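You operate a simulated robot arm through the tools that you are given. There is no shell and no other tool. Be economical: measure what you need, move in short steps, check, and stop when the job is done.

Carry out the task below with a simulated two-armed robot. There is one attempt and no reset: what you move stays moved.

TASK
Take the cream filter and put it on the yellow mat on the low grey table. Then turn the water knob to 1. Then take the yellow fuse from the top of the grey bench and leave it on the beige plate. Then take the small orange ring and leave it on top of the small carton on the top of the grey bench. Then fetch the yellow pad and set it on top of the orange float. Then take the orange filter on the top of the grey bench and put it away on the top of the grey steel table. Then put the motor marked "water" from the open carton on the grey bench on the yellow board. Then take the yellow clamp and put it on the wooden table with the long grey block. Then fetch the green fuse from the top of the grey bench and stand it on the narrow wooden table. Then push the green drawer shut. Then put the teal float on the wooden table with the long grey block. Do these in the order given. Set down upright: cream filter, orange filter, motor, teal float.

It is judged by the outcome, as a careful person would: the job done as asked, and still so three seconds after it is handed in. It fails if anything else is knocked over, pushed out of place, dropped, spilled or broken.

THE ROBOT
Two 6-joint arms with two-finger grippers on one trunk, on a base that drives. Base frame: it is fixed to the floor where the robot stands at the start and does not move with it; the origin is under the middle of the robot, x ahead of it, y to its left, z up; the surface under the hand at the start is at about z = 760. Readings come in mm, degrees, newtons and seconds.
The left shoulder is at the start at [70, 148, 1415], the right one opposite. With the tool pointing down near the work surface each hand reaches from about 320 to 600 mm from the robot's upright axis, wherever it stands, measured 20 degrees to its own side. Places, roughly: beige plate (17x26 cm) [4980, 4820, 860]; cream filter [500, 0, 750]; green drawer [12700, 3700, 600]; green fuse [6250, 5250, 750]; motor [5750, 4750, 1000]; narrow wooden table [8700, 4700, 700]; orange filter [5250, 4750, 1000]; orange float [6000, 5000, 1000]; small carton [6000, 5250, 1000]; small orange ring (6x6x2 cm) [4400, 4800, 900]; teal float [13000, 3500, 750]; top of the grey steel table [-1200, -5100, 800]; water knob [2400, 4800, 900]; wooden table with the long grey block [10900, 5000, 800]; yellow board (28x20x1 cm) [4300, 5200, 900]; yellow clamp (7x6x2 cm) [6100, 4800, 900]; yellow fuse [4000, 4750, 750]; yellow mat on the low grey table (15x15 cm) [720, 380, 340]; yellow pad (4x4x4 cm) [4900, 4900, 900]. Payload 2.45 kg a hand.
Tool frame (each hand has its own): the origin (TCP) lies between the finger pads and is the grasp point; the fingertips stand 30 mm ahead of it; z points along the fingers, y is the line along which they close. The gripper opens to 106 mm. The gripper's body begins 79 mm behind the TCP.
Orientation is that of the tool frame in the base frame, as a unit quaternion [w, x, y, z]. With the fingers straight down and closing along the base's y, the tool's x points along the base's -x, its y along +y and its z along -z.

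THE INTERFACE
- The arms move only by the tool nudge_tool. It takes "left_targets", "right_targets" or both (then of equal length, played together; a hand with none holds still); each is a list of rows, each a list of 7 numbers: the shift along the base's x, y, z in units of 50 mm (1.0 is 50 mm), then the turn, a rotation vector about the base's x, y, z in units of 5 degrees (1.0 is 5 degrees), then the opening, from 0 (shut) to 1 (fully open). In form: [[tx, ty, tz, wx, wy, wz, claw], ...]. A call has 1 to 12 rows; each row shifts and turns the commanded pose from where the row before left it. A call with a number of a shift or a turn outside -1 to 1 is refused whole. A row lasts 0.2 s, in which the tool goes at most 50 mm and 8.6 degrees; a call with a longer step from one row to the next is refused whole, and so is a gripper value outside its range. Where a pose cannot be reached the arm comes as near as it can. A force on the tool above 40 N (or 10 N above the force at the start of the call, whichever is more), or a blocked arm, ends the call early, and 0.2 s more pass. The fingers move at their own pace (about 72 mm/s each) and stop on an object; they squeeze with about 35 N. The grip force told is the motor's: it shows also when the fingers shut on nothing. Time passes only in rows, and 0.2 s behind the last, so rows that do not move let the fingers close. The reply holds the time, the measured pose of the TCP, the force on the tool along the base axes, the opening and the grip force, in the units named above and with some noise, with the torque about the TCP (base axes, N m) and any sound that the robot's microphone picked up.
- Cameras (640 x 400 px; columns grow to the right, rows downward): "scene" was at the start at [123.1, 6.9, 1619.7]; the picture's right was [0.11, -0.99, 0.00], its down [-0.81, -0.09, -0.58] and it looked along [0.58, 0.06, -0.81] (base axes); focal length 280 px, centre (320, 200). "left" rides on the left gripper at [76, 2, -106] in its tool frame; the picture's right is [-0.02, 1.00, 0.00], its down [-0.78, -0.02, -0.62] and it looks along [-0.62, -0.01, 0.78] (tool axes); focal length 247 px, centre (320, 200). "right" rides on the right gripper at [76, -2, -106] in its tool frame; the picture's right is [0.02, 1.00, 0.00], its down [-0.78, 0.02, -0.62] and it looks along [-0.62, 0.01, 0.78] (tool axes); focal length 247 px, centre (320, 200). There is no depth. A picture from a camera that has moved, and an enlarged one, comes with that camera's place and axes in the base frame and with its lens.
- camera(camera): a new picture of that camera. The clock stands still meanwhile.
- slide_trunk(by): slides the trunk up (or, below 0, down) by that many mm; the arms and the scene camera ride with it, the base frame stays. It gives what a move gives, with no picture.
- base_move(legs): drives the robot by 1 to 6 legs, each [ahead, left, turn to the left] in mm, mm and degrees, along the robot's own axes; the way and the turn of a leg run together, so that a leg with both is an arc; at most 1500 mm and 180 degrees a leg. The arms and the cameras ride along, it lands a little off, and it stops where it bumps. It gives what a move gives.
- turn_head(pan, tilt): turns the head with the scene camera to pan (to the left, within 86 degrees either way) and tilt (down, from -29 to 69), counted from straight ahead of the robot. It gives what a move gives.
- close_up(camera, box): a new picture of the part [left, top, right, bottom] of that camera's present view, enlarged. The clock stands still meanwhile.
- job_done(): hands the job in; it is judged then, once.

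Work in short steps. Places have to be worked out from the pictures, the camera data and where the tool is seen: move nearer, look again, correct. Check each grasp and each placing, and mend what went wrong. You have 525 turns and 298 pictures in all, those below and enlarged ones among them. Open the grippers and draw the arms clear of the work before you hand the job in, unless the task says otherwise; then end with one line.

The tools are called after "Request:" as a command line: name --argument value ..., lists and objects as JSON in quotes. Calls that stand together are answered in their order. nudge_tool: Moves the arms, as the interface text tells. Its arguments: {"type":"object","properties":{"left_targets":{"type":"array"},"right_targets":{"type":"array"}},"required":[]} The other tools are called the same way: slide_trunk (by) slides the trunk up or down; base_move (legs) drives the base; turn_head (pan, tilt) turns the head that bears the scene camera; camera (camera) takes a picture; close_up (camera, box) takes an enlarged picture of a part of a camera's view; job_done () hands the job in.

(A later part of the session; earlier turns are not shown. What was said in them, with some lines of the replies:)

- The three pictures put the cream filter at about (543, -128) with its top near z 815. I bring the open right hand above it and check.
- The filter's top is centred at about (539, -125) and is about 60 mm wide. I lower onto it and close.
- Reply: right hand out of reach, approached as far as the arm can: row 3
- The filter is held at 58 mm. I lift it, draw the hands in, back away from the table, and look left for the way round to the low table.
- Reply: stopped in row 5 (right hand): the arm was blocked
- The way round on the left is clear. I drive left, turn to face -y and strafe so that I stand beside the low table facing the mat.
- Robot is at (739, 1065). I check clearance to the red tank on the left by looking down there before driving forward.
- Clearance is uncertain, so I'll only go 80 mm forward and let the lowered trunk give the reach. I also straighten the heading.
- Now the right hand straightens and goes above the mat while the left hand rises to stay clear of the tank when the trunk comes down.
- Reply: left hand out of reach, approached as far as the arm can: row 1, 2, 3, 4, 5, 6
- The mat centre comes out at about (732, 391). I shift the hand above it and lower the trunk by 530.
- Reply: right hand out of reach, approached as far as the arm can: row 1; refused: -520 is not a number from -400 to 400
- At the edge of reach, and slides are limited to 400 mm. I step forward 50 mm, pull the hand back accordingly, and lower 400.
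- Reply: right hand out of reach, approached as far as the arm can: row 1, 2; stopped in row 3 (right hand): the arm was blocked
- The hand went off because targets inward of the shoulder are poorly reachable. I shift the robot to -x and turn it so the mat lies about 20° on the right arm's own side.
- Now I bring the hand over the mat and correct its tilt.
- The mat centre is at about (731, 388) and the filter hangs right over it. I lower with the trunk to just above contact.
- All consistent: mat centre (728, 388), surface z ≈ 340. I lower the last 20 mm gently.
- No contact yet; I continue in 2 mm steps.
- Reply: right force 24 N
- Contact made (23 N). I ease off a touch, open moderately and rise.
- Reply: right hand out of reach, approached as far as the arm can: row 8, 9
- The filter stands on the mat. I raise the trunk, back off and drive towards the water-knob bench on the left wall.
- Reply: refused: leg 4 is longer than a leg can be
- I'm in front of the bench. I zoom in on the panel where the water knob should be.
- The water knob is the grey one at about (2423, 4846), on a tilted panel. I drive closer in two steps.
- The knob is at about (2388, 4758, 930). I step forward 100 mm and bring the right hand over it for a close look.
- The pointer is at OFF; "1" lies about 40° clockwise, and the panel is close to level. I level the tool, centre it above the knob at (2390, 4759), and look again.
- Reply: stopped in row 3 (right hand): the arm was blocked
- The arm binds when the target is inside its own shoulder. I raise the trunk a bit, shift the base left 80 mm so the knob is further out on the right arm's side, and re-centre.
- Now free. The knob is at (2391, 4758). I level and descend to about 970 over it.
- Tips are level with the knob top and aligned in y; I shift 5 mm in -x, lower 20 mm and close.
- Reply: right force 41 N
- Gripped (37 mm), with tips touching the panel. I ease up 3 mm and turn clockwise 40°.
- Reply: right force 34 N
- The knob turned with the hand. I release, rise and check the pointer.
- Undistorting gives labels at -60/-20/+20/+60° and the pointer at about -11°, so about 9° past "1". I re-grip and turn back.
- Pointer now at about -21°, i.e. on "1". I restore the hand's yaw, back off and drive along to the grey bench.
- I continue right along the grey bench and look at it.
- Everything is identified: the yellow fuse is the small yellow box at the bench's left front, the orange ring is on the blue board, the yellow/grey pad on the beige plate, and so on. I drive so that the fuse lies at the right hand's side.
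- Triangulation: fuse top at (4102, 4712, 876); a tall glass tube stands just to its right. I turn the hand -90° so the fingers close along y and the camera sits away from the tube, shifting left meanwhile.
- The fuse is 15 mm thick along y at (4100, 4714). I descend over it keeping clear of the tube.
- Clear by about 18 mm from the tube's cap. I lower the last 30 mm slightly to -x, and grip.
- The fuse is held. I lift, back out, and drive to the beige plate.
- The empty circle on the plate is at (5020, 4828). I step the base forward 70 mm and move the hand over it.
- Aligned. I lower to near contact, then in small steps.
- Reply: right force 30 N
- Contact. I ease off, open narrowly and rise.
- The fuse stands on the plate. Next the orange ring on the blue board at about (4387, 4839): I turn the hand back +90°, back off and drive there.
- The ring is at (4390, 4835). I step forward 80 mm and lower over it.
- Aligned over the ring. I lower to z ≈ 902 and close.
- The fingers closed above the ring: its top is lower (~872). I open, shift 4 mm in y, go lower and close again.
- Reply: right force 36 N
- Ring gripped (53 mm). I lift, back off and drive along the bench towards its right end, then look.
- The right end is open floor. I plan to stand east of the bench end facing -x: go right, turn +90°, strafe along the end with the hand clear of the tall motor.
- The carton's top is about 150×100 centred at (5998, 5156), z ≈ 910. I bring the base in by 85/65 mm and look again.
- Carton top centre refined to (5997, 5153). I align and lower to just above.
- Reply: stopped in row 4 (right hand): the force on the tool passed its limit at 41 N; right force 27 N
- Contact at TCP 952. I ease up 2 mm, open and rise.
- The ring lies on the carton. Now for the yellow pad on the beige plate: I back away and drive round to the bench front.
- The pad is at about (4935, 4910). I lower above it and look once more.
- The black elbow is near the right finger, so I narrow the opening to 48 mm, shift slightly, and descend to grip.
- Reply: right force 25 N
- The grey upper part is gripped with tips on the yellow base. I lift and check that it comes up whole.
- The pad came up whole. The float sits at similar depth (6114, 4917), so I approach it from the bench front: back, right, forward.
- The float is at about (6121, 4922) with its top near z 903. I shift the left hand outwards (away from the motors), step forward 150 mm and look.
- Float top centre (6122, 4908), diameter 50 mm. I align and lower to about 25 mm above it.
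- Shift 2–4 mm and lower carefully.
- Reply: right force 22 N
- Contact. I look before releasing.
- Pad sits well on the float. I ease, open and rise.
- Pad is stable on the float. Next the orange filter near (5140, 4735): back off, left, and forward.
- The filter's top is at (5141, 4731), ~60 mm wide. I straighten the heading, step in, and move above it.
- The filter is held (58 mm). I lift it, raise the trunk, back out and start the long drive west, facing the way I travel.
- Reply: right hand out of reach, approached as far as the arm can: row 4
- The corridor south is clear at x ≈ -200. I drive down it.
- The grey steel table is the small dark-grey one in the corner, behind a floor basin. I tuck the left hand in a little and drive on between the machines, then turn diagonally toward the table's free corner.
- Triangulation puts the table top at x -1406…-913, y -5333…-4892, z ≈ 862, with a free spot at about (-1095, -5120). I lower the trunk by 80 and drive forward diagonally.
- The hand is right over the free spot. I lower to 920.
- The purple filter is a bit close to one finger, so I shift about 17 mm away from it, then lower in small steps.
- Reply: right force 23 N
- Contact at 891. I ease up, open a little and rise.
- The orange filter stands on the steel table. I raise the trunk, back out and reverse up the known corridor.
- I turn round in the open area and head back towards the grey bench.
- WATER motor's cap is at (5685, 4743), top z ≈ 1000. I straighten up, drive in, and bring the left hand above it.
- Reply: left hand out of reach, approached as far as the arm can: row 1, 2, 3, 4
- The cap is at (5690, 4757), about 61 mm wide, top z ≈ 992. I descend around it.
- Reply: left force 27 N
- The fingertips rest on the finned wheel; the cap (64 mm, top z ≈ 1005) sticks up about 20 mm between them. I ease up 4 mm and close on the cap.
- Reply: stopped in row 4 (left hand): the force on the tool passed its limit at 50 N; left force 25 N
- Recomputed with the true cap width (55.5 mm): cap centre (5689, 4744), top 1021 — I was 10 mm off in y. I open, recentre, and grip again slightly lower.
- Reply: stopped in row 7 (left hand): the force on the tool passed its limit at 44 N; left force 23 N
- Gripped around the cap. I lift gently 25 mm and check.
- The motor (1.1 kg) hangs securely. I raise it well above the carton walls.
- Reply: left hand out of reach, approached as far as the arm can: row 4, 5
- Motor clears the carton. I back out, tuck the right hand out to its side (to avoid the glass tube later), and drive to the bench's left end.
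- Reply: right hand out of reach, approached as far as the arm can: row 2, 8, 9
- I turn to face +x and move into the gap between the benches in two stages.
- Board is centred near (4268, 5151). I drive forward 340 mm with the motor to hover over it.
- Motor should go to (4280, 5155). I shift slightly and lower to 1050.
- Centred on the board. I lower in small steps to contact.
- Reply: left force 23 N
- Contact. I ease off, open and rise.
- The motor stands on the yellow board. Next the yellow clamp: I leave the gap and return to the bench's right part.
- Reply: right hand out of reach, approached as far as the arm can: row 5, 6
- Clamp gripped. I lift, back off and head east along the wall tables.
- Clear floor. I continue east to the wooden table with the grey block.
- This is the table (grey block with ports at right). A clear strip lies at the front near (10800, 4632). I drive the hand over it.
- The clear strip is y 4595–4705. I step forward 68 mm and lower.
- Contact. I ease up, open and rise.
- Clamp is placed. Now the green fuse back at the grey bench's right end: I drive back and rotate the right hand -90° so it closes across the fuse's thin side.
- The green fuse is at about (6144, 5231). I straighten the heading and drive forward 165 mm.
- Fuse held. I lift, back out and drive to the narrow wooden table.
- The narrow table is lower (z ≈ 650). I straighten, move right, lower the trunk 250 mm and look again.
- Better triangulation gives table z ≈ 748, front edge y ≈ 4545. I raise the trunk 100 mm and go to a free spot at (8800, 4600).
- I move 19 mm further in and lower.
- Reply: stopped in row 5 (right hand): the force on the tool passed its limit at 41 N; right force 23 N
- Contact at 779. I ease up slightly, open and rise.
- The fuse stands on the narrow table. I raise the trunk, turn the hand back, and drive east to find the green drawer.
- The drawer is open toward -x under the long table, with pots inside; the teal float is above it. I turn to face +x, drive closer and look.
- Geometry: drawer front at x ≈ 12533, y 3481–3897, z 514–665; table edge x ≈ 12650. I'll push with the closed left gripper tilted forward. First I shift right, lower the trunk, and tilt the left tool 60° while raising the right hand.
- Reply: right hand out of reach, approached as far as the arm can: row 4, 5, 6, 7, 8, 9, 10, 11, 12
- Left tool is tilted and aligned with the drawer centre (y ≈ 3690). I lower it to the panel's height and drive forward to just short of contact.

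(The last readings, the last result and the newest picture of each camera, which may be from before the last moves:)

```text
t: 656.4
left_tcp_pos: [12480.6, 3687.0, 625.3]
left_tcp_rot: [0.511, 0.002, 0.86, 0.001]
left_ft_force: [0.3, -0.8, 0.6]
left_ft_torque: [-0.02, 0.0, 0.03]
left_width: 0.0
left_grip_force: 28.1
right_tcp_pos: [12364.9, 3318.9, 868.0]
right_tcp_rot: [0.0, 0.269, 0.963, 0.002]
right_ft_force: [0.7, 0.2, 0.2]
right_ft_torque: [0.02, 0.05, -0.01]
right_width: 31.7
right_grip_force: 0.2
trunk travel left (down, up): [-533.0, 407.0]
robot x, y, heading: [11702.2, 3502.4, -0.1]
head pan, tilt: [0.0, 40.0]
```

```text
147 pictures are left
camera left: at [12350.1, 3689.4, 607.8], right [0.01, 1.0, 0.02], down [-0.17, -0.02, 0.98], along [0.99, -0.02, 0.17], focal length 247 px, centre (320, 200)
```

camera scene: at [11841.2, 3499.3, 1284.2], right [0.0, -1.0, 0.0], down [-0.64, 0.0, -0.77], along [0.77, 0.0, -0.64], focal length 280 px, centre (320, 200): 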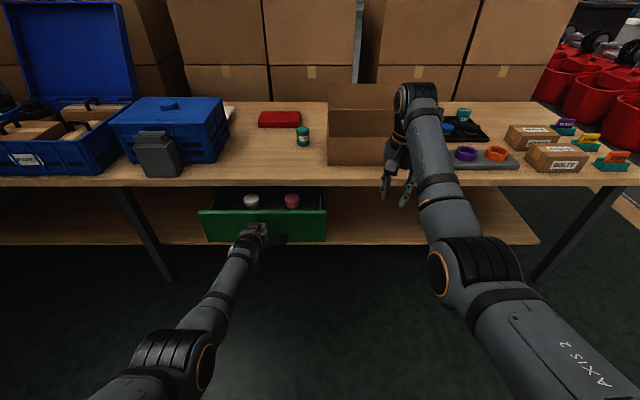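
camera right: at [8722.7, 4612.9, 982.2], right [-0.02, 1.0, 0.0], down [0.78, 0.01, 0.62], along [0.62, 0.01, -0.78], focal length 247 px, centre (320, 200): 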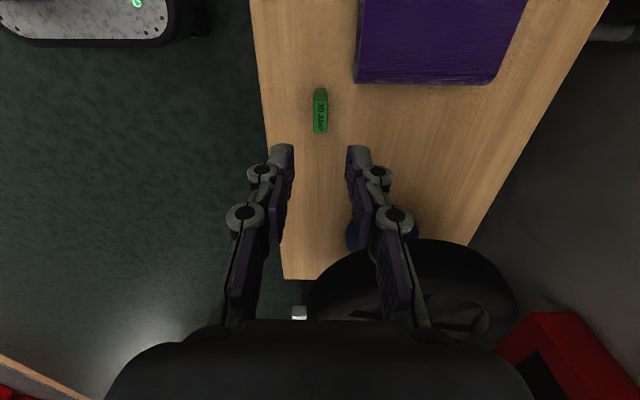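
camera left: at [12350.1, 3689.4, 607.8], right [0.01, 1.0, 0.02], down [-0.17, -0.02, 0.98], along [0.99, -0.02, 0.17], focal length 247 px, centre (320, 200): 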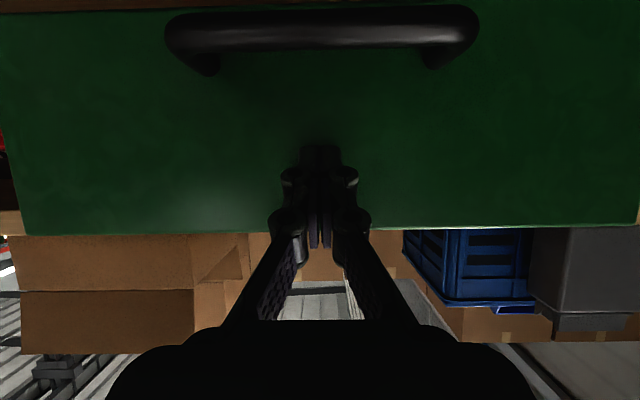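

The tips are ~25 mm from the panel, above the handle. I push by driving forward in short steps.

Request:
base_move --legs '[[60, 0, 0]]'

Request:
base_move --legs '[[45, 0, 0]]'

Request:
camera --camera "scene"

```text
t: 657.4
left_tcp_pos: [12541.6, 3686.7, 624.3]
left_tcp_rot: [0.511, 0.003, 0.86, 0.0]
left_ft_force: [1.0, -0.6, -0.6]
left_ft_torque: [0.05, -0.05, -0.03]
left_width: 0.1
left_grip_force: 28.7
right_tcp_pos: [12425.9, 3319.1, 867.4]
right_tcp_rot: [0.001, 0.27, 0.963, 0.003]
right_ft_force: [-0.7, 0.1, -0.4]
right_ft_torque: [0.01, 0.05, -0.03]
right_width: 31.9
right_grip_force: 0.0
trunk travel left (down, up): [-533.0, 407.0]
robot x, y, heading: [11768.4, 3500.1, -0.1]
head pan, tilt: [0.0, 40.0]
```

```text
t: 658.2
left_tcp_pos: [12583.2, 3686.6, 625.5]
left_tcp_rot: [0.511, 0.003, 0.86, 0.0]
left_ft_force: [-0.1, 0.3, 0.0]
left_ft_torque: [-0.01, -0.02, -0.01]
left_width: 0.0
left_grip_force: 28.9
right_tcp_pos: [12468.2, 3317.6, 867.5]
right_tcp_rot: [0.0, 0.269, 0.963, 0.003]
right_ft_force: [0.9, 0.2, 0.0]
right_ft_torque: [-0.02, 0.0, -0.01]
right_width: 31.7
right_grip_force: 0.0
trunk travel left (down, up): [-533.0, 407.0]
robot x, y, heading: [11809.9, 3501.6, -0.2]
head pan, tilt: [0.0, 40.0]
```

```text
146 pictures are left
camera scene: at [11944.0, 3499.1, 1284.3], right [0.0, -1.0, 0.0], down [-0.64, 0.0, -0.77], along [0.77, 0.0, -0.64], focal length 280 px, centre (320, 200)
```

scene: 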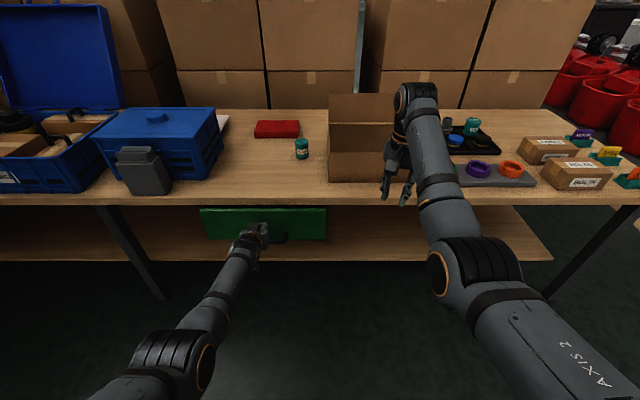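

The drawer slides easily. I keep pushing in shorter steps.

Request:
base_move --legs '[[35, 0, 0]]'

Request:
base_move --legs '[[20, 0, 0]]'

Request:
camera --camera "left"

Request:
close_up --camera "scene" --box '[180, 160, 340, 260]'

```text
t: 659.1
left_tcp_pos: [12618.5, 3685.5, 626.9]
left_tcp_rot: [0.511, 0.002, 0.859, 0.001]
left_ft_force: [0.3, 0.2, 0.3]
left_ft_torque: [-0.02, 0.0, -0.01]
left_width: 0.0
left_grip_force: 28.5
right_tcp_pos: [12503.4, 3317.7, 868.3]
right_tcp_rot: [0.002, 0.269, 0.963, 0.002]
right_ft_force: [0.6, -0.4, 0.1]
right_ft_torque: [0.03, 0.05, 0.01]
right_width: 31.7
right_grip_force: 0.0
trunk travel left (down, up): [-533.0, 407.0]
robot x, y, heading: [11841.0, 3502.1, -0.2]
head pan, tilt: [0.0, 40.0]
```

```text
t: 659.9
left_tcp_pos: [12638.0, 3685.5, 626.0]
left_tcp_rot: [0.512, 0.002, 0.859, 0.0]
left_ft_force: [-0.7, 0.1, -0.7]
left_ft_torque: [-0.03, -0.01, -0.01]
left_width: 0.0
left_grip_force: 28.6
right_tcp_pos: [12523.1, 3318.4, 870.3]
right_tcp_rot: [0.002, 0.269, 0.963, 0.003]
right_ft_force: [-0.3, 0.3, 0.3]
right_ft_torque: [-0.03, 0.0, -0.01]
right_width: 31.9
right_grip_force: 0.0
trunk travel left (down, up): [-533.0, 407.0]
robot x, y, heading: [11862.0, 3498.0, -0.2]
head pan, tilt: [0.0, 40.0]
```

```text
145 pictures are left
camera left: at [12507.8, 3688.8, 609.1], right [0.01, 1.0, 0.02], down [-0.17, -0.02, 0.98], along [0.98, -0.02, 0.17], focal length 247 px, centre (320, 200)
```

left: 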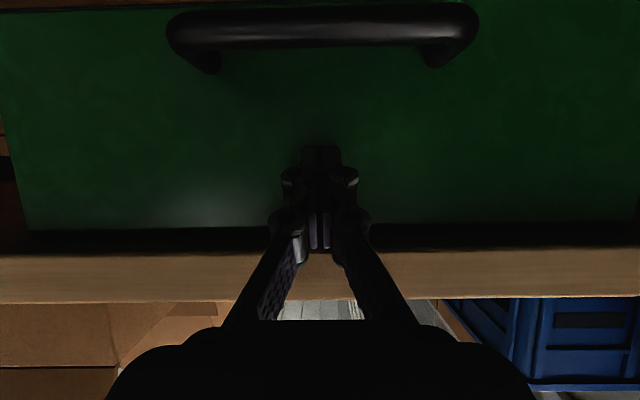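

```text
4.00 times, centred on (260, 210) of scene
camera zoom: at [11997.6, 3498.9, 1284.5], right [0.0, -1.0, 0.0], down [-0.64, 0.0, -0.77], along [0.77, 0.0, -0.64], focal length 1121 px, centre (560, 160)
```

zoom: 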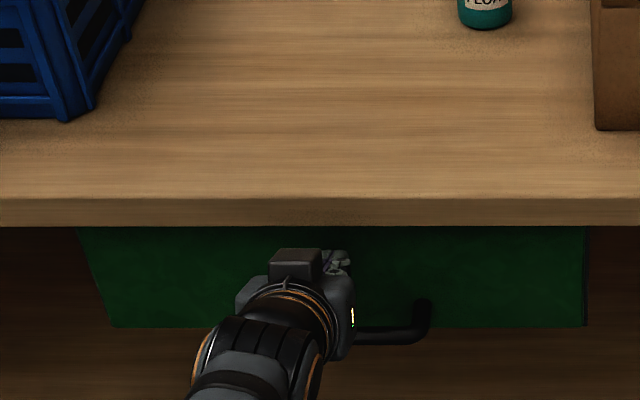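

Not shut yet: no resistance. I continue with small pushes.

Request:
base_move --legs '[[20, 0, 0]]'

Request:
base_move --legs '[[20, 0, 0]]'

Request:
camera --camera "left"

```text
t: 660.7
left_tcp_pos: [12644.2, 3685.6, 627.6]
left_tcp_rot: [0.511, 0.002, 0.859, 0.0]
left_ft_force: [-14.1, 0.2, 7.3]
left_ft_torque: [-0.01, -0.18, 0.02]
left_width: 5.9
left_grip_force: 28.6
right_tcp_pos: [12528.4, 3319.5, 870.1]
right_tcp_rot: [0.002, 0.269, 0.963, 0.003]
right_ft_force: [0.5, 0.1, 0.0]
right_ft_torque: [0.01, 0.03, -0.01]
right_width: 31.7
right_grip_force: 0.1
trunk travel left (down, up): [-533.0, 407.0]
robot x, y, heading: [11870.1, 3500.9, 0.1]
head pan, tilt: [0.0, 40.0]
stopped in leg 1: the force on the tool passed its limit at 185 N (the readings are from after the stop); the commanded pose is now the measured one
```

```text
t: 661.4
left_tcp_pos: [12644.6, 3686.4, 623.3]
left_tcp_rot: [0.508, 0.001, 0.861, 0.0]
left_ft_force: [-23.8, 0.4, 10.7]
left_ft_torque: [0.01, -0.26, -0.02]
left_width: 6.2
left_grip_force: 28.5
right_tcp_pos: [12530.9, 3320.0, 871.0]
right_tcp_rot: [0.003, 0.269, 0.963, 0.002]
right_ft_force: [-0.1, -0.6, 0.7]
right_ft_torque: [-0.01, -0.03, 0.01]
right_width: 31.8
right_grip_force: 0.0
trunk travel left (down, up): [-533.0, 407.0]
robot x, y, heading: [11876.9, 3499.5, -0.0]
head pan, tilt: [0.0, 40.0]
stopped in leg 1: the force on the tool passed its limit at 55 N (the readings are from after the stop); the commanded pose is now the measured one
```

```text
143 pictures are left
camera left: at [12513.1, 3688.4, 607.1], right [0.01, 1.0, 0.02], down [-0.17, -0.02, 0.99], along [0.99, -0.02, 0.17], focal length 247 px, centre (320, 200)
```

left: 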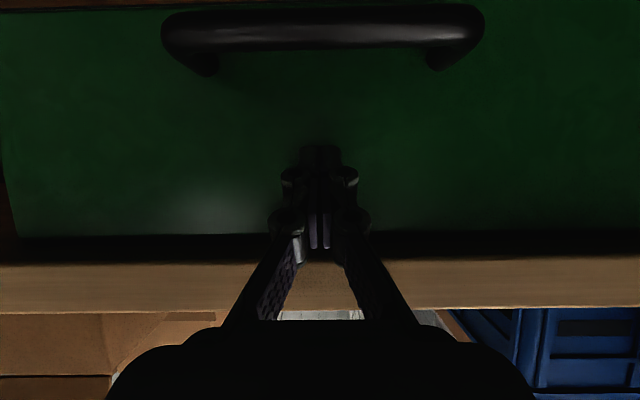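

It hit the end stop: the drawer is shut. I back off and verify.

Request:
base_move --legs '[[-350, 0, 0]]'

Request:
camera --camera "scene"

```text
t: 663.7
left_tcp_pos: [12291.8, 3690.1, 620.3]
left_tcp_rot: [0.507, -0.002, 0.862, 0.002]
left_ft_force: [-0.7, -0.9, 0.5]
left_ft_torque: [0.02, 0.03, -0.01]
left_width: 0.0
left_grip_force: 28.5
right_tcp_pos: [12181.4, 3321.7, 868.2]
right_tcp_rot: [0.0, 0.265, 0.964, 0.002]
right_ft_force: [-0.2, 0.0, -0.6]
right_ft_torque: [0.01, -0.03, -0.03]
right_width: 31.7
right_grip_force: 0.1
trunk travel left (down, up): [-533.0, 407.0]
robot x, y, heading: [11517.8, 3501.2, 0.2]
head pan, tilt: [0.0, 40.0]
```

```text
142 pictures are left
camera scene: at [11656.0, 3499.2, 1284.4], right [0.01, -1.0, 0.0], down [-0.64, 0.0, -0.77], along [0.77, 0.0, -0.64], focal length 280 px, centre (320, 200)
```

scene: 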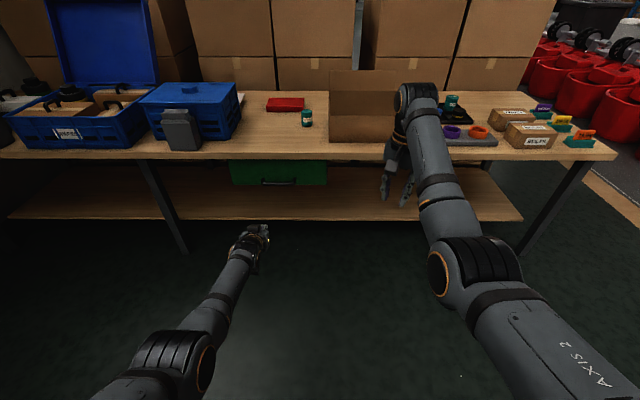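

The drawer is shut. Now I bring the left hand back to vertical and up, move the right hand outwards and square, ready to pick the teal float with the left hand.

Request:
nudge_tool --left_targets '[[-0.3, 0, 0.4, 0, 1, 0, 0.4], [-0.3, 0, 0.4, 0, 1, 0, 0.8], [-0.3, 0, 0.4, 0, 1, 0, 0.8], [-0.3, 0, 0.4, 0, 1, 0, 0.8], [-0.3, 0, 0.4, 0, 1, 0, 0.8], [-0.3, 0, 0.4, 0, 1, 0, 0.8], [-0.3, 0, 0.4, 0, 1, 0, 0.8], [-0.3, 0, 0.4, 0, 1, 0, 0.8], [-0.3, 0, 0.4, 0, 1, 0, 0.8], [-0.3, 0, 0.4, 0, 1, 0, 0.8], [-0.3, 0, 0.4, 0, 1, 0, 0.8], [-0.3, 0, 0.4, 0, 1, 0, 0.8]]' --right_targets '[[-0.2, -0.7, 0, 0, 0, 1, 0.3], [-0.2, -0.7, 0, 0, 0, 1, 0.3], [-0.2, -0.7, 0, 0, 0, 1, 0.3], [-0.2, -0.7, 0, 0, 0, 1, 0.3], [-0.2, -0.7, 0, 0, 0, 1, 0.3], [-0.2, -0.7, 0, 0, 0, 1, 0.3], [-0.2, 0, 0, 0, 0, 0, 0.3], [0, 0, 0, 0, 0, 0, 0.3], [0, 0, 0, 0, 0, 0, 0.3], [0, 0, 0, 0, 0, 0, 0.3], [0, 0, 0, 0, 0, 0, 0.3], [0, 0, 0, 0, 0, 0, 0.3]]'

Request:
slide_trunk --by 100

Request:
base_move --legs '[[0, -115, 0], [600, 0, 0]]'

Request:
camera --camera "left"

Request:
camera --camera "scene"

```text
t: 666.3
left_tcp_pos: [12164.2, 3687.4, 826.4]
left_tcp_rot: [0.008, -0.001, 1.0, 0.002]
left_ft_force: [-0.6, -0.2, 0.0]
left_ft_torque: [0.01, 0.02, -0.03]
left_width: 85.0
left_grip_force: 0.1
left hand out of reach, approached as far as the arm can: row 11, 12
right_tcp_pos: [12150.8, 3107.8, 853.2]
right_tcp_rot: [0.0, 0.007, 1.0, 0.003]
right_ft_force: [0.1, 0.4, 0.4]
right_ft_torque: [0.02, 0.01, -0.02]
right_width: 31.8
right_grip_force: 0.1
right hand out of reach, approached as far as the arm can: row 1, 2, 3, 4, 5, 7
trunk travel left (down, up): [-533.0, 407.0]
robot x, y, heading: [11519.7, 3502.9, 0.1]
head pan, tilt: [0.0, 40.0]
```

```text
t: 667.6
left_tcp_pos: [12163.4, 3687.6, 926.5]
left_tcp_rot: [0.007, 0.0, 1.0, 0.002]
left_ft_force: [-0.7, 0.4, -0.4]
left_ft_torque: [0.0, 0.01, 0.04]
left_width: 84.8
left_grip_force: 0.1
right_tcp_pos: [12150.0, 3107.8, 953.5]
right_tcp_rot: [0.0, 0.007, 1.0, 0.002]
right_ft_force: [0.5, -0.6, -0.2]
right_ft_torque: [-0.05, 0.0, -0.01]
right_width: 32.1
right_grip_force: 0.2
trunk travel left (down, up): [-633.0, 307.0]
robot x, y, heading: [11522.5, 3499.2, 0.4]
head pan, tilt: [0.0, 40.0]
```

```text
t: 671.7
left_tcp_pos: [12745.3, 3591.8, 927.1]
left_tcp_rot: [0.007, -0.008, 1.0, 0.002]
left_ft_force: [0.4, -0.7, -0.6]
left_ft_torque: [0.0, -0.02, -0.02]
left_width: 84.7
left_grip_force: 0.0
right_tcp_pos: [12740.9, 3010.8, 954.4]
right_tcp_rot: [0.0, 0.0, 1.0, 0.003]
right_ft_force: [0.3, -0.1, -0.3]
right_ft_torque: [-0.01, -0.02, 0.0]
right_width: 31.6
right_grip_force: 0.1
trunk travel left (down, up): [-633.0, 307.0]
robot x, y, heading: [12103.1, 3392.8, 1.0]
head pan, tilt: [0.0, 40.0]
```

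```text
141 pictures are left
camera left: at [12666.2, 3592.0, 1031.9], right [0.01, 1.0, 0.0], down [0.77, -0.01, 0.63], along [0.63, 0.0, -0.77], focal length 247 px, centre (320, 200)
```

left: 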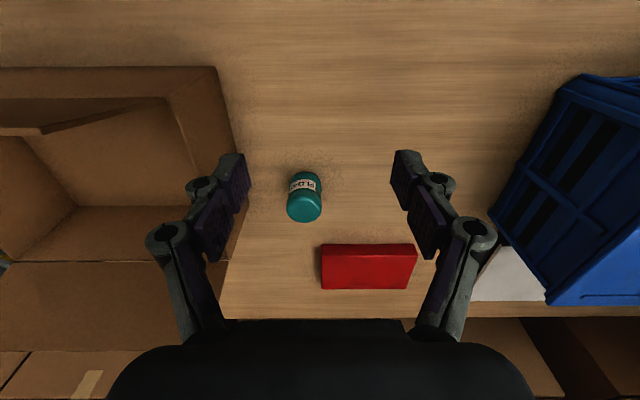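

```text
140 pictures are left
camera scene: at [12240.2, 3396.2, 1384.4], right [0.02, -1.0, 0.0], down [-0.64, -0.01, -0.77], along [0.77, 0.01, -0.64], focal length 280 px, centre (320, 200)
```

scene: 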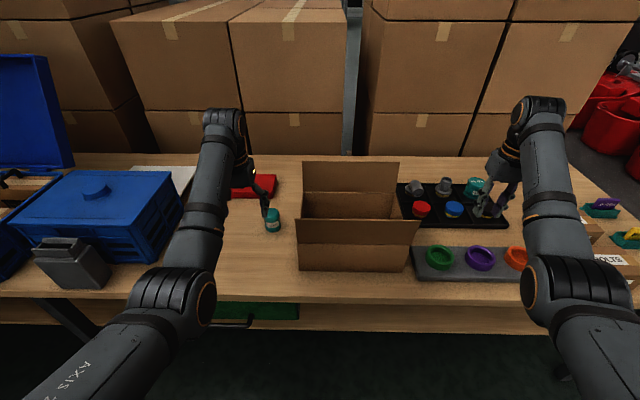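

The float is at about (12890, 3571), with the carton close on its -y side. I rotate the left hand -90° so it closes along x instead.

Request:
nudge_tool --left_targets '[[0, 0, 0, 0, 0, -1, 0.8], [0, 0, 0, 0, 0, -1, 0.8], [0, 0, 0, 0, 0, -1, 0.8], [0, 0, 0, 0, 0, -1, 0.8], [0, 0, 0, 0, 0, -1, 0.8], [0, 0, 0, 0, 0, -1, 0.8], [0, 0, 0, 0, 0, -1, 0.8], [0, 0, 0, 0, 0, -1, 0.8], [0, 0, 0, 0, 0, -1, 0.8]]'

Request:
nudge_tool --left_targets '[[0, 0, 0, 0, 0, -1, 0.8], [0, 0, 0, 0, 0, -1, 0.8], [0, 0, 0, 0, 0, -1, 0.8], [0, 0, 0, 0, 0, -1, 0.8], [0, 0, 0, 0, 0, -1, 0.8], [0, 0, 0, 0, 0, -1, 0.8], [0, 0, 0, 0, 0, -1, 0.8], [0, 0, 0, 0, 0, -1, 0.8], [0, 0, 0, 0, 0, -1, 0.8]]'

Request:
base_move --legs '[[145, -18, -1]]'

Request:
camera --camera "left"

```text
t: 673.7
left_tcp_pos: [12745.6, 3592.1, 927.6]
left_tcp_rot: [0.007, 0.375, 0.927, -0.001]
left_ft_force: [-0.6, -0.1, 0.2]
left_ft_torque: [0.02, -0.01, 0.01]
left_width: 84.9
left_grip_force: 0.1
right_tcp_pos: [12739.5, 3011.1, 953.7]
right_tcp_rot: [0.0, 0.001, 1.0, 0.003]
right_ft_force: [0.4, 0.4, -0.8]
right_ft_torque: [0.03, -0.02, 0.0]
right_width: 31.7
right_grip_force: 0.1
trunk travel left (down, up): [-633.0, 307.0]
robot x, y, heading: [12103.7, 3393.4, 1.1]
head pan, tilt: [0.0, 40.0]
```

```text
t: 675.7
left_tcp_pos: [12746.1, 3592.3, 927.1]
left_tcp_rot: [0.007, 0.702, 0.712, -0.005]
left_ft_force: [0.3, -0.3, 0.3]
left_ft_torque: [-0.02, -0.01, -0.01]
left_width: 84.8
left_grip_force: 0.0
right_tcp_pos: [12738.4, 3010.9, 953.4]
right_tcp_rot: [0.0, 0.0, 1.0, 0.002]
right_ft_force: [0.0, 0.2, 0.3]
right_ft_torque: [0.02, 0.0, 0.02]
right_width: 31.5
right_grip_force: 0.0
trunk travel left (down, up): [-633.0, 307.0]
robot x, y, heading: [12100.8, 3394.4, 1.3]
head pan, tilt: [0.0, 40.0]
```

```text
t: 677.1
left_tcp_pos: [12892.6, 3564.9, 928.5]
left_tcp_rot: [0.007, 0.708, 0.706, -0.004]
left_ft_force: [-0.6, 0.1, -0.4]
left_ft_torque: [0.03, 0.03, -0.03]
left_width: 84.9
left_grip_force: 0.0
right_tcp_pos: [12874.9, 2982.6, 953.8]
right_tcp_rot: [0.001, 0.009, 1.0, 0.002]
right_ft_force: [-0.4, 0.2, -0.3]
right_ft_torque: [0.03, 0.01, 0.0]
right_width: 31.8
right_grip_force: 0.1
trunk travel left (down, up): [-633.0, 307.0]
robot x, y, heading: [12246.5, 3375.7, 0.2]
head pan, tilt: [0.0, 40.0]
```

```text
139 pictures are left
camera left: at [12892.6, 3642.0, 1032.6], right [1.0, -0.02, 0.0], down [-0.02, -0.77, 0.63], along [-0.01, -0.63, -0.77], focal length 247 px, centre (320, 200)
```

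left: 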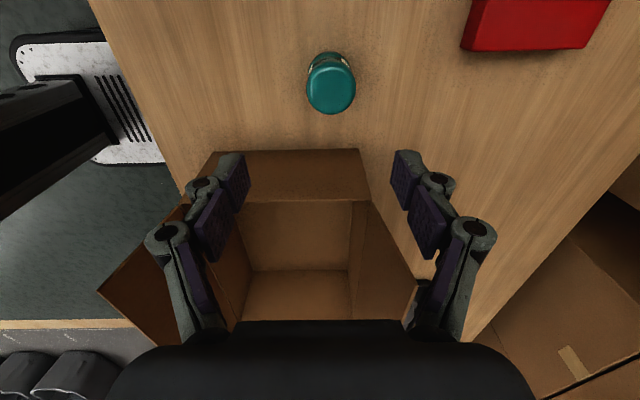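

The float is at (12903, 3573), top ≈ 773; the carton wall is 100 mm away. I step the base closer and lower the hand around it.

Request:
base_move --legs '[[80, 0, 0]]'

Request:
nudge_tool --left_targets '[[-0.7, 0.08, -0.4, 0, 0, 0, 0.75], [-0.7, 0.08, -0.4, 0, 0, 0, 0.75], [0, 0, -0.6, 0, 0, 0, 0.75], [0, 0, -0.6, 0, 0, 0, 0.75], [0, 0, 0, 0, 0, 0, 0.75]]'

Request:
camera --camera "left"

```text
t: 678.1
left_tcp_pos: [12972.9, 3564.2, 927.4]
left_tcp_rot: [0.007, 0.709, 0.706, -0.004]
left_ft_force: [-0.4, 0.4, -0.4]
left_ft_torque: [-0.02, 0.04, 0.02]
left_width: 84.7
left_grip_force: 0.0
right_tcp_pos: [12955.0, 2983.1, 955.0]
right_tcp_rot: [-0.001, 0.009, 1.0, 0.002]
right_ft_force: [-0.3, -0.7, 0.6]
right_ft_torque: [-0.02, 0.01, 0.02]
right_width: 31.8
right_grip_force: 0.1
trunk travel left (down, up): [-633.0, 307.0]
robot x, y, heading: [12328.7, 3376.7, 0.1]
head pan, tilt: [0.0, 40.0]
```

```text
t: 679.4
left_tcp_pos: [12933.8, 3569.0, 802.9]
left_tcp_rot: [0.007, 0.708, 0.706, -0.004]
left_ft_force: [0.1, -0.7, -0.2]
left_ft_torque: [0.02, 0.01, 0.04]
left_width: 79.5
left_grip_force: 0.0
left hand out of reach, approached as far as the arm can: row 1, 2
right_tcp_pos: [12955.6, 2982.5, 953.2]
right_tcp_rot: [0.001, 0.009, 1.0, 0.002]
right_ft_force: [0.6, 0.2, -0.2]
right_ft_torque: [-0.01, 0.02, -0.01]
right_width: 31.9
right_grip_force: 0.0
trunk travel left (down, up): [-633.0, 307.0]
robot x, y, heading: [12326.7, 3381.8, -0.1]
head pan, tilt: [0.0, 40.0]
```

```text
138 pictures are left
camera left: at [12933.1, 3646.9, 908.0], right [1.0, -0.02, 0.0], down [-0.02, -0.77, 0.63], along [-0.01, -0.63, -0.77], focal length 247 px, centre (320, 200)
```

left: 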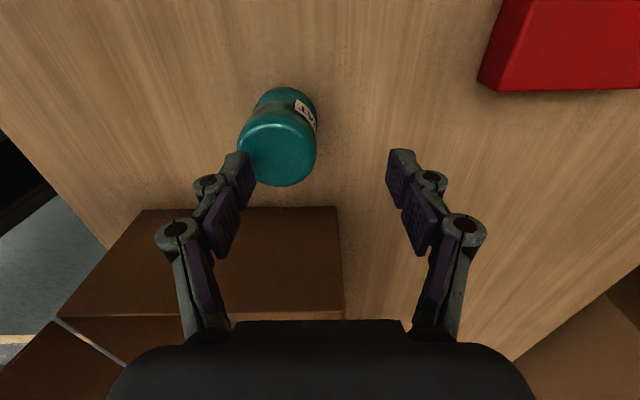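

I raise 12 mm, shift 29 mm to -x to centre over the float and check.

Request:
nudge_tool --left_targets '[[0, 0, 0.25, 0, 0, 0, 0.75], [-0.58, 0.06, 0, 0, 0, 0, 0.75], [0, 0, 0, 0, 0, 0, 0.75]]'

Request:
camera --camera "left"

```text
t: 680.1
left_tcp_pos: [12904.3, 3574.7, 813.8]
left_tcp_rot: [0.007, 0.708, 0.706, -0.005]
left_ft_force: [0.1, 0.1, 0.6]
left_ft_torque: [0.02, 0.01, 0.02]
left_width: 79.7
left_grip_force: 0.2
right_tcp_pos: [12955.1, 2982.2, 953.7]
right_tcp_rot: [0.0, 0.008, 1.0, 0.002]
right_ft_force: [0.1, -0.2, -0.4]
right_ft_torque: [-0.03, -0.01, -0.01]
right_width: 31.8
right_grip_force: 0.1
trunk travel left (down, up): [-633.0, 307.0]
robot x, y, heading: [12328.2, 3377.4, 0.3]
head pan, tilt: [0.0, 40.0]
```

```text
137 pictures are left
camera left: at [12904.8, 3652.2, 918.7], right [1.0, -0.02, 0.0], down [-0.02, -0.77, 0.63], along [-0.01, -0.63, -0.77], focal length 247 px, centre (320, 200)
```

left: 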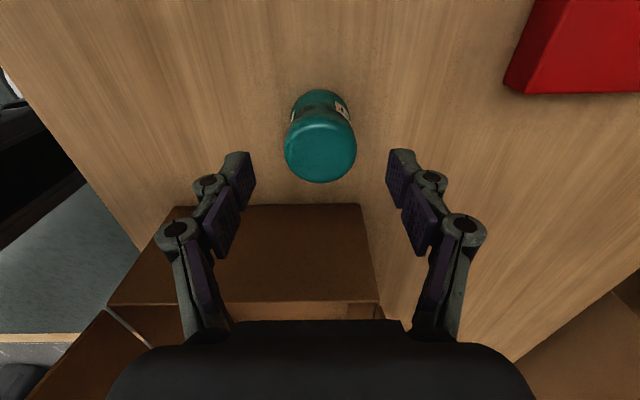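

Request:
nudge_tool --left_targets '[[0, -0.04, -0.5, 0, 0, 0, 0.75], [0, 0, -0.5, 0, 0, 0, 0.75], [0, 0, -0.3, 0, 0, 0, 0.75], [0, 0, 0, 0, 0, 0, 0.25], [0, 0, 0, 0, 0, 0, 0.25], [0, 0, 0, 0, 0, 0, 0.25]]'

Request:
camera --camera "left"

```text
t: 681.5
left_tcp_pos: [12902.4, 3571.3, 748.4]
left_tcp_rot: [0.007, 0.708, 0.706, -0.005]
left_ft_force: [-0.1, -0.1, 0.6]
left_ft_torque: [-0.05, -0.02, -0.01]
left_width: 50.0
left_grip_force: 35.1
right_tcp_pos: [12956.1, 2982.6, 953.5]
right_tcp_rot: [0.0, 0.008, 1.0, 0.002]
right_ft_force: [-0.3, -0.1, -0.1]
right_ft_torque: [0.0, -0.01, 0.01]
right_width: 31.8
right_grip_force: 0.0
trunk travel left (down, up): [-633.0, 307.0]
robot x, y, heading: [12329.5, 3382.4, 0.1]
head pan, tilt: [0.0, 40.0]
```

```text
136 pictures are left
camera left: at [12904.3, 3649.5, 853.3], right [1.0, -0.02, 0.0], down [-0.02, -0.77, 0.63], along [-0.01, -0.63, -0.77], focal length 247 px, centre (320, 200)
```

left: 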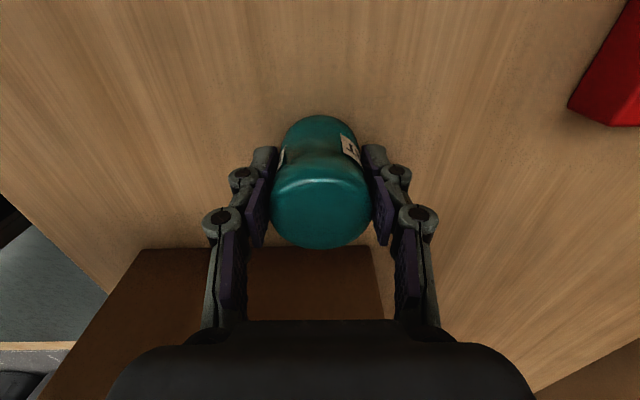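

Float gripped. I raise the trunk, back away, turn to face the wall tables and square the left hand again.

Request:
slide_trunk --by 290

Request:
base_move --legs '[[-700, 0, 0], [0, 0, 90], [0, 740, 0]]'

Request:
nudge_tool --left_targets '[[0, 0, 0, 0, 0, 1, 0.25], [0, 0, 0, 0, 0, 1, 0.25], [0, 0, 0, 0, 0, 1, 0.25], [0, 0, 0, 0, 0, 1, 0.25], [0, 0, 0, 0, 0, 1, 0.25], [0, 0, 0, 0, 0, 1, 0.25], [0, 0, 0, 0, 0, 1, 0.25], [0, 0, 0, 0, 0, 1, 0.25], [0, 0, 0, 0, 0, 1, 0.25]]'

Request:
nudge_tool --left_targets '[[0, 0, 0, 0, 0, 1, 0.25], [0, 0, 0, 0, 0, 1, 0.25], [0, 0, 0, 0, 0, 1, 0.25], [0, 0, 0, 0, 0, 1, 0.25], [0, 0, 0, 0, 0, 1, 0.25], [0, 0, 0, 0, 0, 1, 0.25], [0, 0, 0, 0, 0, 1, 0.25], [0, 0, 0, 0, 0, 1, 0.25], [0, 0, 0, 0, 0, 1, 0.25]]'

Request:
turn_head --pan 10 --tilt 40

Request:
camera --camera "scene"

```text
t: 684.5
left_tcp_pos: [12904.0, 3571.2, 1039.0]
left_tcp_rot: [0.007, 0.708, 0.706, -0.005]
left_ft_force: [-0.2, -0.4, -0.4]
left_ft_torque: [0.0, -0.03, -0.01]
left_width: 49.4
left_grip_force: 35.5
right_tcp_pos: [12956.1, 2983.2, 1245.1]
right_tcp_rot: [0.0, 0.009, 1.0, 0.002]
right_ft_force: [-0.3, -0.1, -0.3]
right_ft_torque: [0.01, -0.01, -0.01]
right_width: 31.5
right_grip_force: 0.0
trunk travel left (down, up): [-923.0, 17.0]
robot x, y, heading: [12330.2, 3377.2, -0.0]
head pan, tilt: [0.0, 40.0]
```

```text
t: 695.8
left_tcp_pos: [10695.9, 3972.8, 1038.8]
left_tcp_rot: [0.007, 0.01, 1.0, 0.002]
left_ft_force: [0.0, 0.0, 0.8]
left_ft_torque: [-0.01, 0.02, -0.02]
left_width: 48.6
left_grip_force: 34.9
right_tcp_pos: [11285.5, 4016.5, 1242.3]
right_tcp_rot: [-0.002, -0.695, 0.719, 0.002]
right_ft_force: [0.1, -0.3, 0.1]
right_ft_torque: [0.01, 0.02, -0.02]
right_width: 31.8
right_grip_force: 0.0
trunk travel left (down, up): [-923.0, 17.0]
robot x, y, heading: [10877.4, 3391.4, 88.9]
head pan, tilt: [0.0, 40.0]
```

```text
t: 697.8
left_tcp_pos: [10695.3, 3972.9, 1040.7]
left_tcp_rot: [0.006, -0.375, 0.927, 0.005]
left_ft_force: [0.4, -0.9, 0.2]
left_ft_torque: [0.0, 0.0, -0.01]
left_width: 48.8
left_grip_force: 34.9
right_tcp_pos: [11284.5, 4015.6, 1243.2]
right_tcp_rot: [-0.002, -0.695, 0.719, 0.002]
right_ft_force: [-0.2, -0.1, -0.4]
right_ft_torque: [0.03, -0.01, -0.04]
right_width: 31.5
right_grip_force: 0.0
trunk travel left (down, up): [-923.0, 17.0]
robot x, y, heading: [10879.4, 3396.1, 89.2]
head pan, tilt: [0.0, 40.0]
```

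```text
t: 699.8
left_tcp_pos: [10693.9, 3973.4, 1039.9]
left_tcp_rot: [0.004, -0.7, 0.714, 0.007]
left_ft_force: [-0.5, 0.0, -0.6]
left_ft_torque: [0.02, -0.01, 0.02]
left_width: 48.9
left_grip_force: 35.2
right_tcp_pos: [11285.1, 4015.2, 1243.8]
right_tcp_rot: [-0.001, -0.695, 0.719, 0.002]
right_ft_force: [0.4, -1.2, 0.0]
right_ft_torque: [-0.02, 0.0, -0.02]
right_width: 31.8
right_grip_force: 0.0
trunk travel left (down, up): [-923.0, 17.0]
robot x, y, heading: [10877.1, 3393.2, 89.0]
head pan, tilt: [0.0, 40.0]
```

```text
t: 700.5
left_tcp_pos: [10694.8, 3974.3, 1040.2]
left_tcp_rot: [0.005, -0.7, 0.715, 0.007]
left_ft_force: [-0.5, -0.7, 0.3]
left_ft_torque: [0.02, 0.02, -0.03]
left_width: 49.0
left_grip_force: 35.0
right_tcp_pos: [11284.1, 4015.7, 1244.0]
right_tcp_rot: [-0.002, -0.694, 0.72, 0.001]
right_ft_force: [0.5, 0.6, 0.0]
right_ft_torque: [0.0, -0.02, 0.02]
right_width: 32.0
right_grip_force: 0.1
trunk travel left (down, up): [-923.0, 17.0]
robot x, y, heading: [10876.5, 3394.1, 89.0]
head pan, tilt: [10.0, 40.0]
```

```text
135 pictures are left
camera scene: at [10865.9, 3527.7, 1674.3], right [0.99, 0.16, 0.0], down [0.1, -0.63, -0.77], along [-0.12, 0.76, -0.64], focal length 280 px, centre (320, 200)
```

scene: 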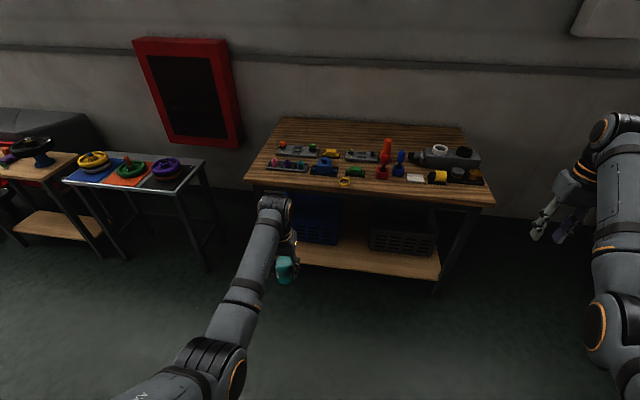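

Request:
base_move --legs '[[0, 0, 1], [610, 0, 0]]'

Request:
camera --camera "left"

```text
t: 704.2
left_tcp_pos: [10691.5, 4571.7, 1040.6]
left_tcp_rot: [0.004, -0.702, 0.712, 0.007]
left_ft_force: [0.1, -0.9, -0.5]
left_ft_torque: [0.04, 0.01, 0.03]
left_width: 48.8
left_grip_force: 35.1
right_tcp_pos: [11281.4, 4617.2, 1244.6]
right_tcp_rot: [-0.001, -0.697, 0.717, 0.002]
right_ft_force: [-0.2, 0.5, -0.2]
right_ft_torque: [0.03, -0.02, 0.01]
right_width: 31.8
right_grip_force: 0.1
trunk travel left (down, up): [-923.0, 17.0]
robot x, y, heading: [10881.9, 3996.2, 89.5]
head pan, tilt: [10.0, 40.0]
```

```text
134 pictures are left
camera left: at [10689.0, 4493.5, 1144.4], right [-1.0, 0.03, 0.0], down [0.03, 0.77, 0.63], along [0.02, 0.63, -0.77], focal length 247 px, centre (320, 200)
```

left: 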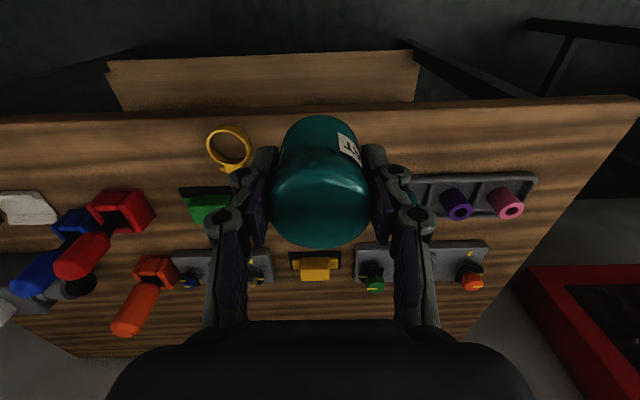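

Spot (10691, 4640) is clear. I move forward 68 mm, lower the trunk 80 mm, then the hand.

Request:
base_move --legs '[[68, 0, 0]]'

Request:
slide_trunk --by -85

Request:
camera --camera "left"

```text
t: 705.2
left_tcp_pos: [10693.0, 4634.7, 1043.2]
left_tcp_rot: [0.007, -0.702, 0.712, 0.009]
left_ft_force: [-0.4, -0.5, 0.7]
left_ft_torque: [0.06, -0.01, 0.01]
left_width: 49.1
left_grip_force: 34.9
right_tcp_pos: [11281.4, 4678.3, 1250.0]
right_tcp_rot: [0.001, -0.697, 0.717, 0.005]
right_ft_force: [-0.3, -0.9, 0.4]
right_ft_torque: [0.1, -0.01, -0.03]
right_width: 31.7
right_grip_force: 0.1
trunk travel left (down, up): [-923.0, 17.0]
robot x, y, heading: [10879.5, 4062.3, 89.3]
head pan, tilt: [10.0, 40.0]
```

```text
t: 706.4
left_tcp_pos: [10692.2, 4640.7, 955.4]
left_tcp_rot: [0.005, -0.703, 0.711, 0.007]
left_ft_force: [-0.3, -0.1, -0.2]
left_ft_torque: [-0.04, 0.0, 0.02]
left_width: 49.1
left_grip_force: 34.6
right_tcp_pos: [11281.8, 4686.7, 1160.7]
right_tcp_rot: [-0.001, -0.697, 0.717, 0.002]
right_ft_force: [-0.4, -0.7, -0.2]
right_ft_torque: [0.03, 0.0, -0.01]
right_width: 31.8
right_grip_force: 0.1
trunk travel left (down, up): [-838.0, 102.0]
robot x, y, heading: [10879.3, 4062.2, 89.5]
head pan, tilt: [10.0, 40.0]
```

```text
133 pictures are left
camera left: at [10689.3, 4562.5, 1059.5], right [-1.0, 0.03, 0.0], down [0.03, 0.77, 0.63], along [0.02, 0.63, -0.77], focal length 247 px, centre (320, 200)
```

left: 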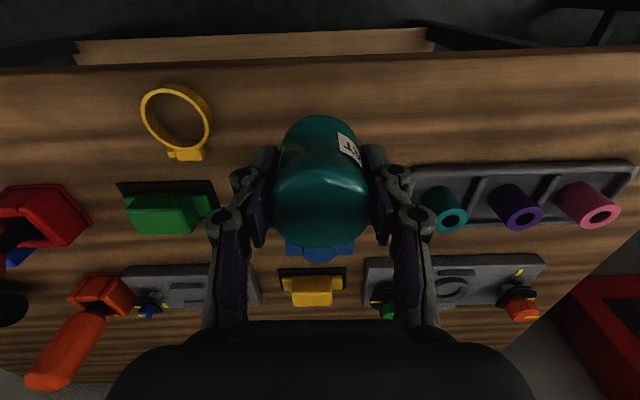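

Request:
nudge_tool --left_targets '[[0, -0.06, -0.4, 0, 0, 0, 0.25], [0, 0, -0.4, 0, 0, 0, 0.25], [0, 0, -0.2, 0, 0, 0, 0.25], [0, 0, 0, 0, 0, 0, 0.25]]'

```text
t: 707.4
left_tcp_pos: [10690.0, 4639.3, 905.2]
left_tcp_rot: [0.004, -0.703, 0.711, 0.005]
left_ft_force: [-0.6, 0.1, -1.2]
left_ft_torque: [0.04, -0.03, 0.0]
left_width: 48.9
left_grip_force: 35.1
right_tcp_pos: [11282.3, 4688.0, 1159.2]
right_tcp_rot: [-0.001, -0.697, 0.717, 0.002]
right_ft_force: [0.0, 0.8, 0.5]
right_ft_torque: [-0.01, -0.02, -0.02]
right_width: 31.9
right_grip_force: 0.0
trunk travel left (down, up): [-838.0, 102.0]
robot x, y, heading: [10882.3, 4064.9, 89.1]
head pan, tilt: [10.0, 40.0]
```

Request:
nudge_tool --left_targets '[[0, 0, -0.08, 0, 0, 0, 0.25], [0, 0, -0.06, 0, 0, 0, 0.25], [0, 0, -0.06, 0, 0, 0, 0.25], [0, 0, 0, 0, 0, 0, 0.25]]'

```text
t: 708.4
left_tcp_pos: [10691.7, 4639.4, 898.3]
left_tcp_rot: [0.007, -0.703, 0.711, 0.01]
left_ft_force: [-5.3, 5.4, 23.8]
left_ft_torque: [0.04, 0.2, 0.0]
left_width: 49.1
left_grip_force: 34.4
right_tcp_pos: [11282.5, 4684.1, 1161.9]
right_tcp_rot: [0.0, -0.697, 0.717, 0.003]
right_ft_force: [-0.5, 0.7, 1.1]
right_ft_torque: [-0.01, -0.03, 0.01]
right_width: 31.9
right_grip_force: 0.1
trunk travel left (down, up): [-838.0, 102.0]
robot x, y, heading: [10881.1, 4062.6, 89.7]
head pan, tilt: [10.0, 40.0]
```

Contact. I ease up, open, rise and check.

Request:
nudge_tool --left_targets '[[0, 0, 0.06, 0, 0, 0, 0.25], [0, 0, 0, 0, 0, 0, 0.65], [0, 0, 0, 0, 0, 0, 0.65], [0, 0, 0.4, 0, 0, 0, 0.65], [0, 0, 0.8, 0, 0, 0, 0.65], [0, 0, 0.6, 0, 0, 0, 0.65]]'

Request:
camera --camera "left"

Request:
close_up --camera "scene" --box '[200, 160, 400, 285]'

```text
t: 709.8
left_tcp_pos: [10692.9, 4638.5, 988.3]
left_tcp_rot: [0.003, -0.702, 0.712, 0.006]
left_ft_force: [-1.2, -0.2, -0.8]
left_ft_torque: [-0.02, 0.01, -0.01]
left_width: 68.9
left_grip_force: 0.0
right_tcp_pos: [11283.1, 4687.2, 1158.2]
right_tcp_rot: [-0.001, -0.697, 0.717, 0.001]
right_ft_force: [0.0, 0.7, 0.7]
right_ft_torque: [-0.03, -0.01, 0.03]
right_width: 31.9
right_grip_force: 0.0
trunk travel left (down, up): [-838.0, 102.0]
robot x, y, heading: [10881.9, 4063.3, 89.4]
head pan, tilt: [10.0, 40.0]
```

```text
132 pictures are left
camera left: at [10689.2, 4560.5, 1094.0], right [-1.0, 0.03, 0.0], down [0.03, 0.77, 0.63], along [0.02, 0.63, -0.77], focal length 247 px, centre (320, 200)
```

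left: 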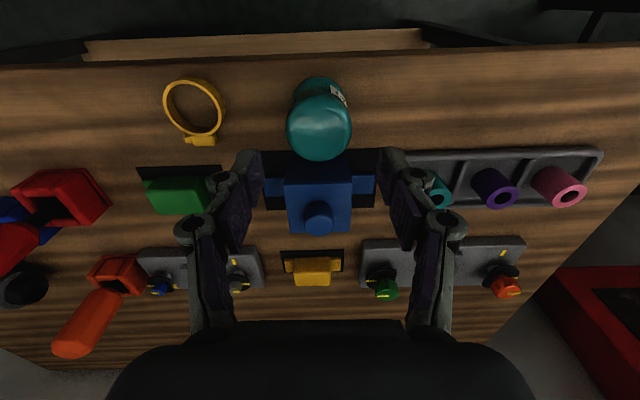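

```text
3.20 times, centred on (300, 222) of scene
camera zoom: at [10867.5, 4196.4, 1589.3], right [0.99, 0.17, 0.0], down [0.11, -0.63, -0.77], along [-0.13, 0.76, -0.64], focal length 897 px, centre (384, 128)
```

zoom: 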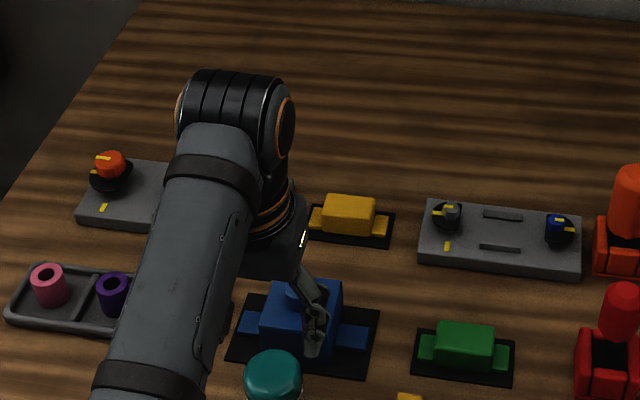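

The teal float stands on the table. I open both grippers, back clear and take a final look.

Request:
nudge_tool --left_targets '[[0, 0, 0.4, 0, 0, 0, 0.8], [0, 0, 0, 0, 0, 0, 1], [0, 0, 0, 0, 0, 0, 1]]' --right_targets '[[0, 0, 0, 0, 0, 0, 1], [0, 0, 0, 0, 0, 0, 1], [0, 0, 0, 0, 0, 0, 1]]'

Request:
base_move --legs '[[-700, 0, 0]]'

Request:
close_up --camera "scene" --box '[220, 100, 500, 275]'

```text
t: 710.6
left_tcp_pos: [10692.4, 4640.3, 1008.7]
left_tcp_rot: [0.004, -0.703, 0.712, 0.006]
left_ft_force: [0.6, 0.8, -1.0]
left_ft_torque: [0.0, 0.0, 0.0]
left_width: 106.0
left_grip_force: 0.1
right_tcp_pos: [11281.7, 4687.7, 1158.6]
right_tcp_rot: [-0.002, -0.697, 0.717, 0.002]
right_ft_force: [0.1, -0.9, -0.1]
right_ft_torque: [-0.01, 0.03, 0.0]
right_width: 106.0
right_grip_force: 0.0
trunk travel left (down, up): [-838.0, 102.0]
robot x, y, heading: [10880.5, 4060.3, 89.5]
head pan, tilt: [10.0, 40.0]
```

```text
t: 714.5
left_tcp_pos: [10682.1, 3922.1, 1008.2]
left_tcp_rot: [-0.004, 0.709, -0.706, -0.006]
left_ft_force: [1.2, 0.4, 0.2]
left_ft_torque: [-0.02, -0.06, -0.01]
left_width: 105.7
left_grip_force: 0.0
right_tcp_pos: [11271.4, 3980.0, 1158.3]
right_tcp_rot: [-0.002, -0.703, 0.711, 0.002]
right_ft_force: [-0.8, 0.8, 0.0]
right_ft_torque: [-0.01, -0.01, 0.02]
right_width: 106.1
right_grip_force: 0.1
trunk travel left (down, up): [-838.0, 102.0]
robot x, y, heading: [10881.1, 3348.4, 90.3]
head pan, tilt: [10.0, 40.0]
```

```text
2.29 times, centred on (360, 188) of scene
camera zoom: at [10865.5, 3483.3, 1589.2], right [0.98, 0.18, 0.0], down [0.12, -0.63, -0.77], along [-0.14, 0.75, -0.64], focal length 641 px, centre (229, 229)
```

zoom: 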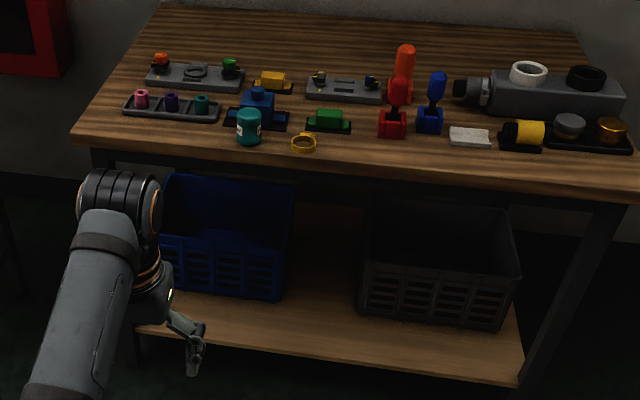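

Both objects are in place. One last glance at the drawer before handing in.

Request:
turn_head --pan -82 --tilt 25

Request:
camera --camera "scene"

```text
t: 716.2
left_tcp_pos: [10683.9, 3921.9, 1009.1]
left_tcp_rot: [-0.004, 0.709, -0.705, -0.007]
left_ft_force: [-0.9, -0.4, 0.5]
left_ft_torque: [0.0, 0.03, -0.01]
left_width: 106.0
left_grip_force: 0.1
right_tcp_pos: [11271.8, 3979.7, 1159.7]
right_tcp_rot: [-0.001, -0.703, 0.711, 0.002]
right_ft_force: [0.8, 0.6, -0.3]
right_ft_torque: [0.01, 0.01, -0.02]
right_width: 106.1
right_grip_force: 0.0
trunk travel left (down, up): [-838.0, 102.0]
robot x, y, heading: [10882.7, 3346.8, 90.5]
head pan, tilt: [-82.0, 25.0]
```

```text
129 pictures are left
camera scene: at [10972.2, 3412.6, 1612.6], right [0.15, -0.99, 0.0], down [-0.42, -0.06, -0.91], along [0.9, 0.14, -0.42], focal length 280 px, centre (320, 200)
```

scene: 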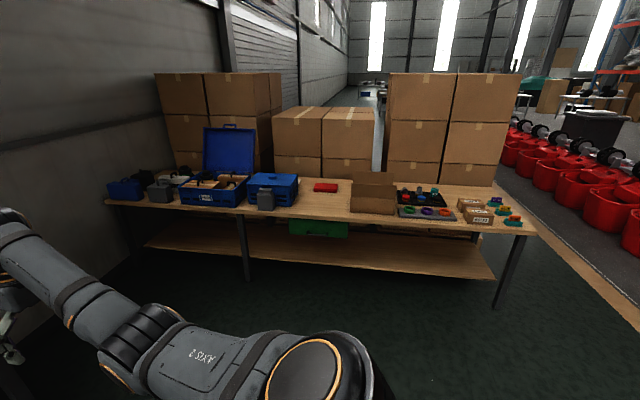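

The drawer is shut and everything is in place, with arms clear and grippers open.

Request:
job_done

```text
The job is handed in.
```

All eleven steps were done in the order given, the cream filter, orange filter, motor and teal float were set down upright, and the job has been handed in.
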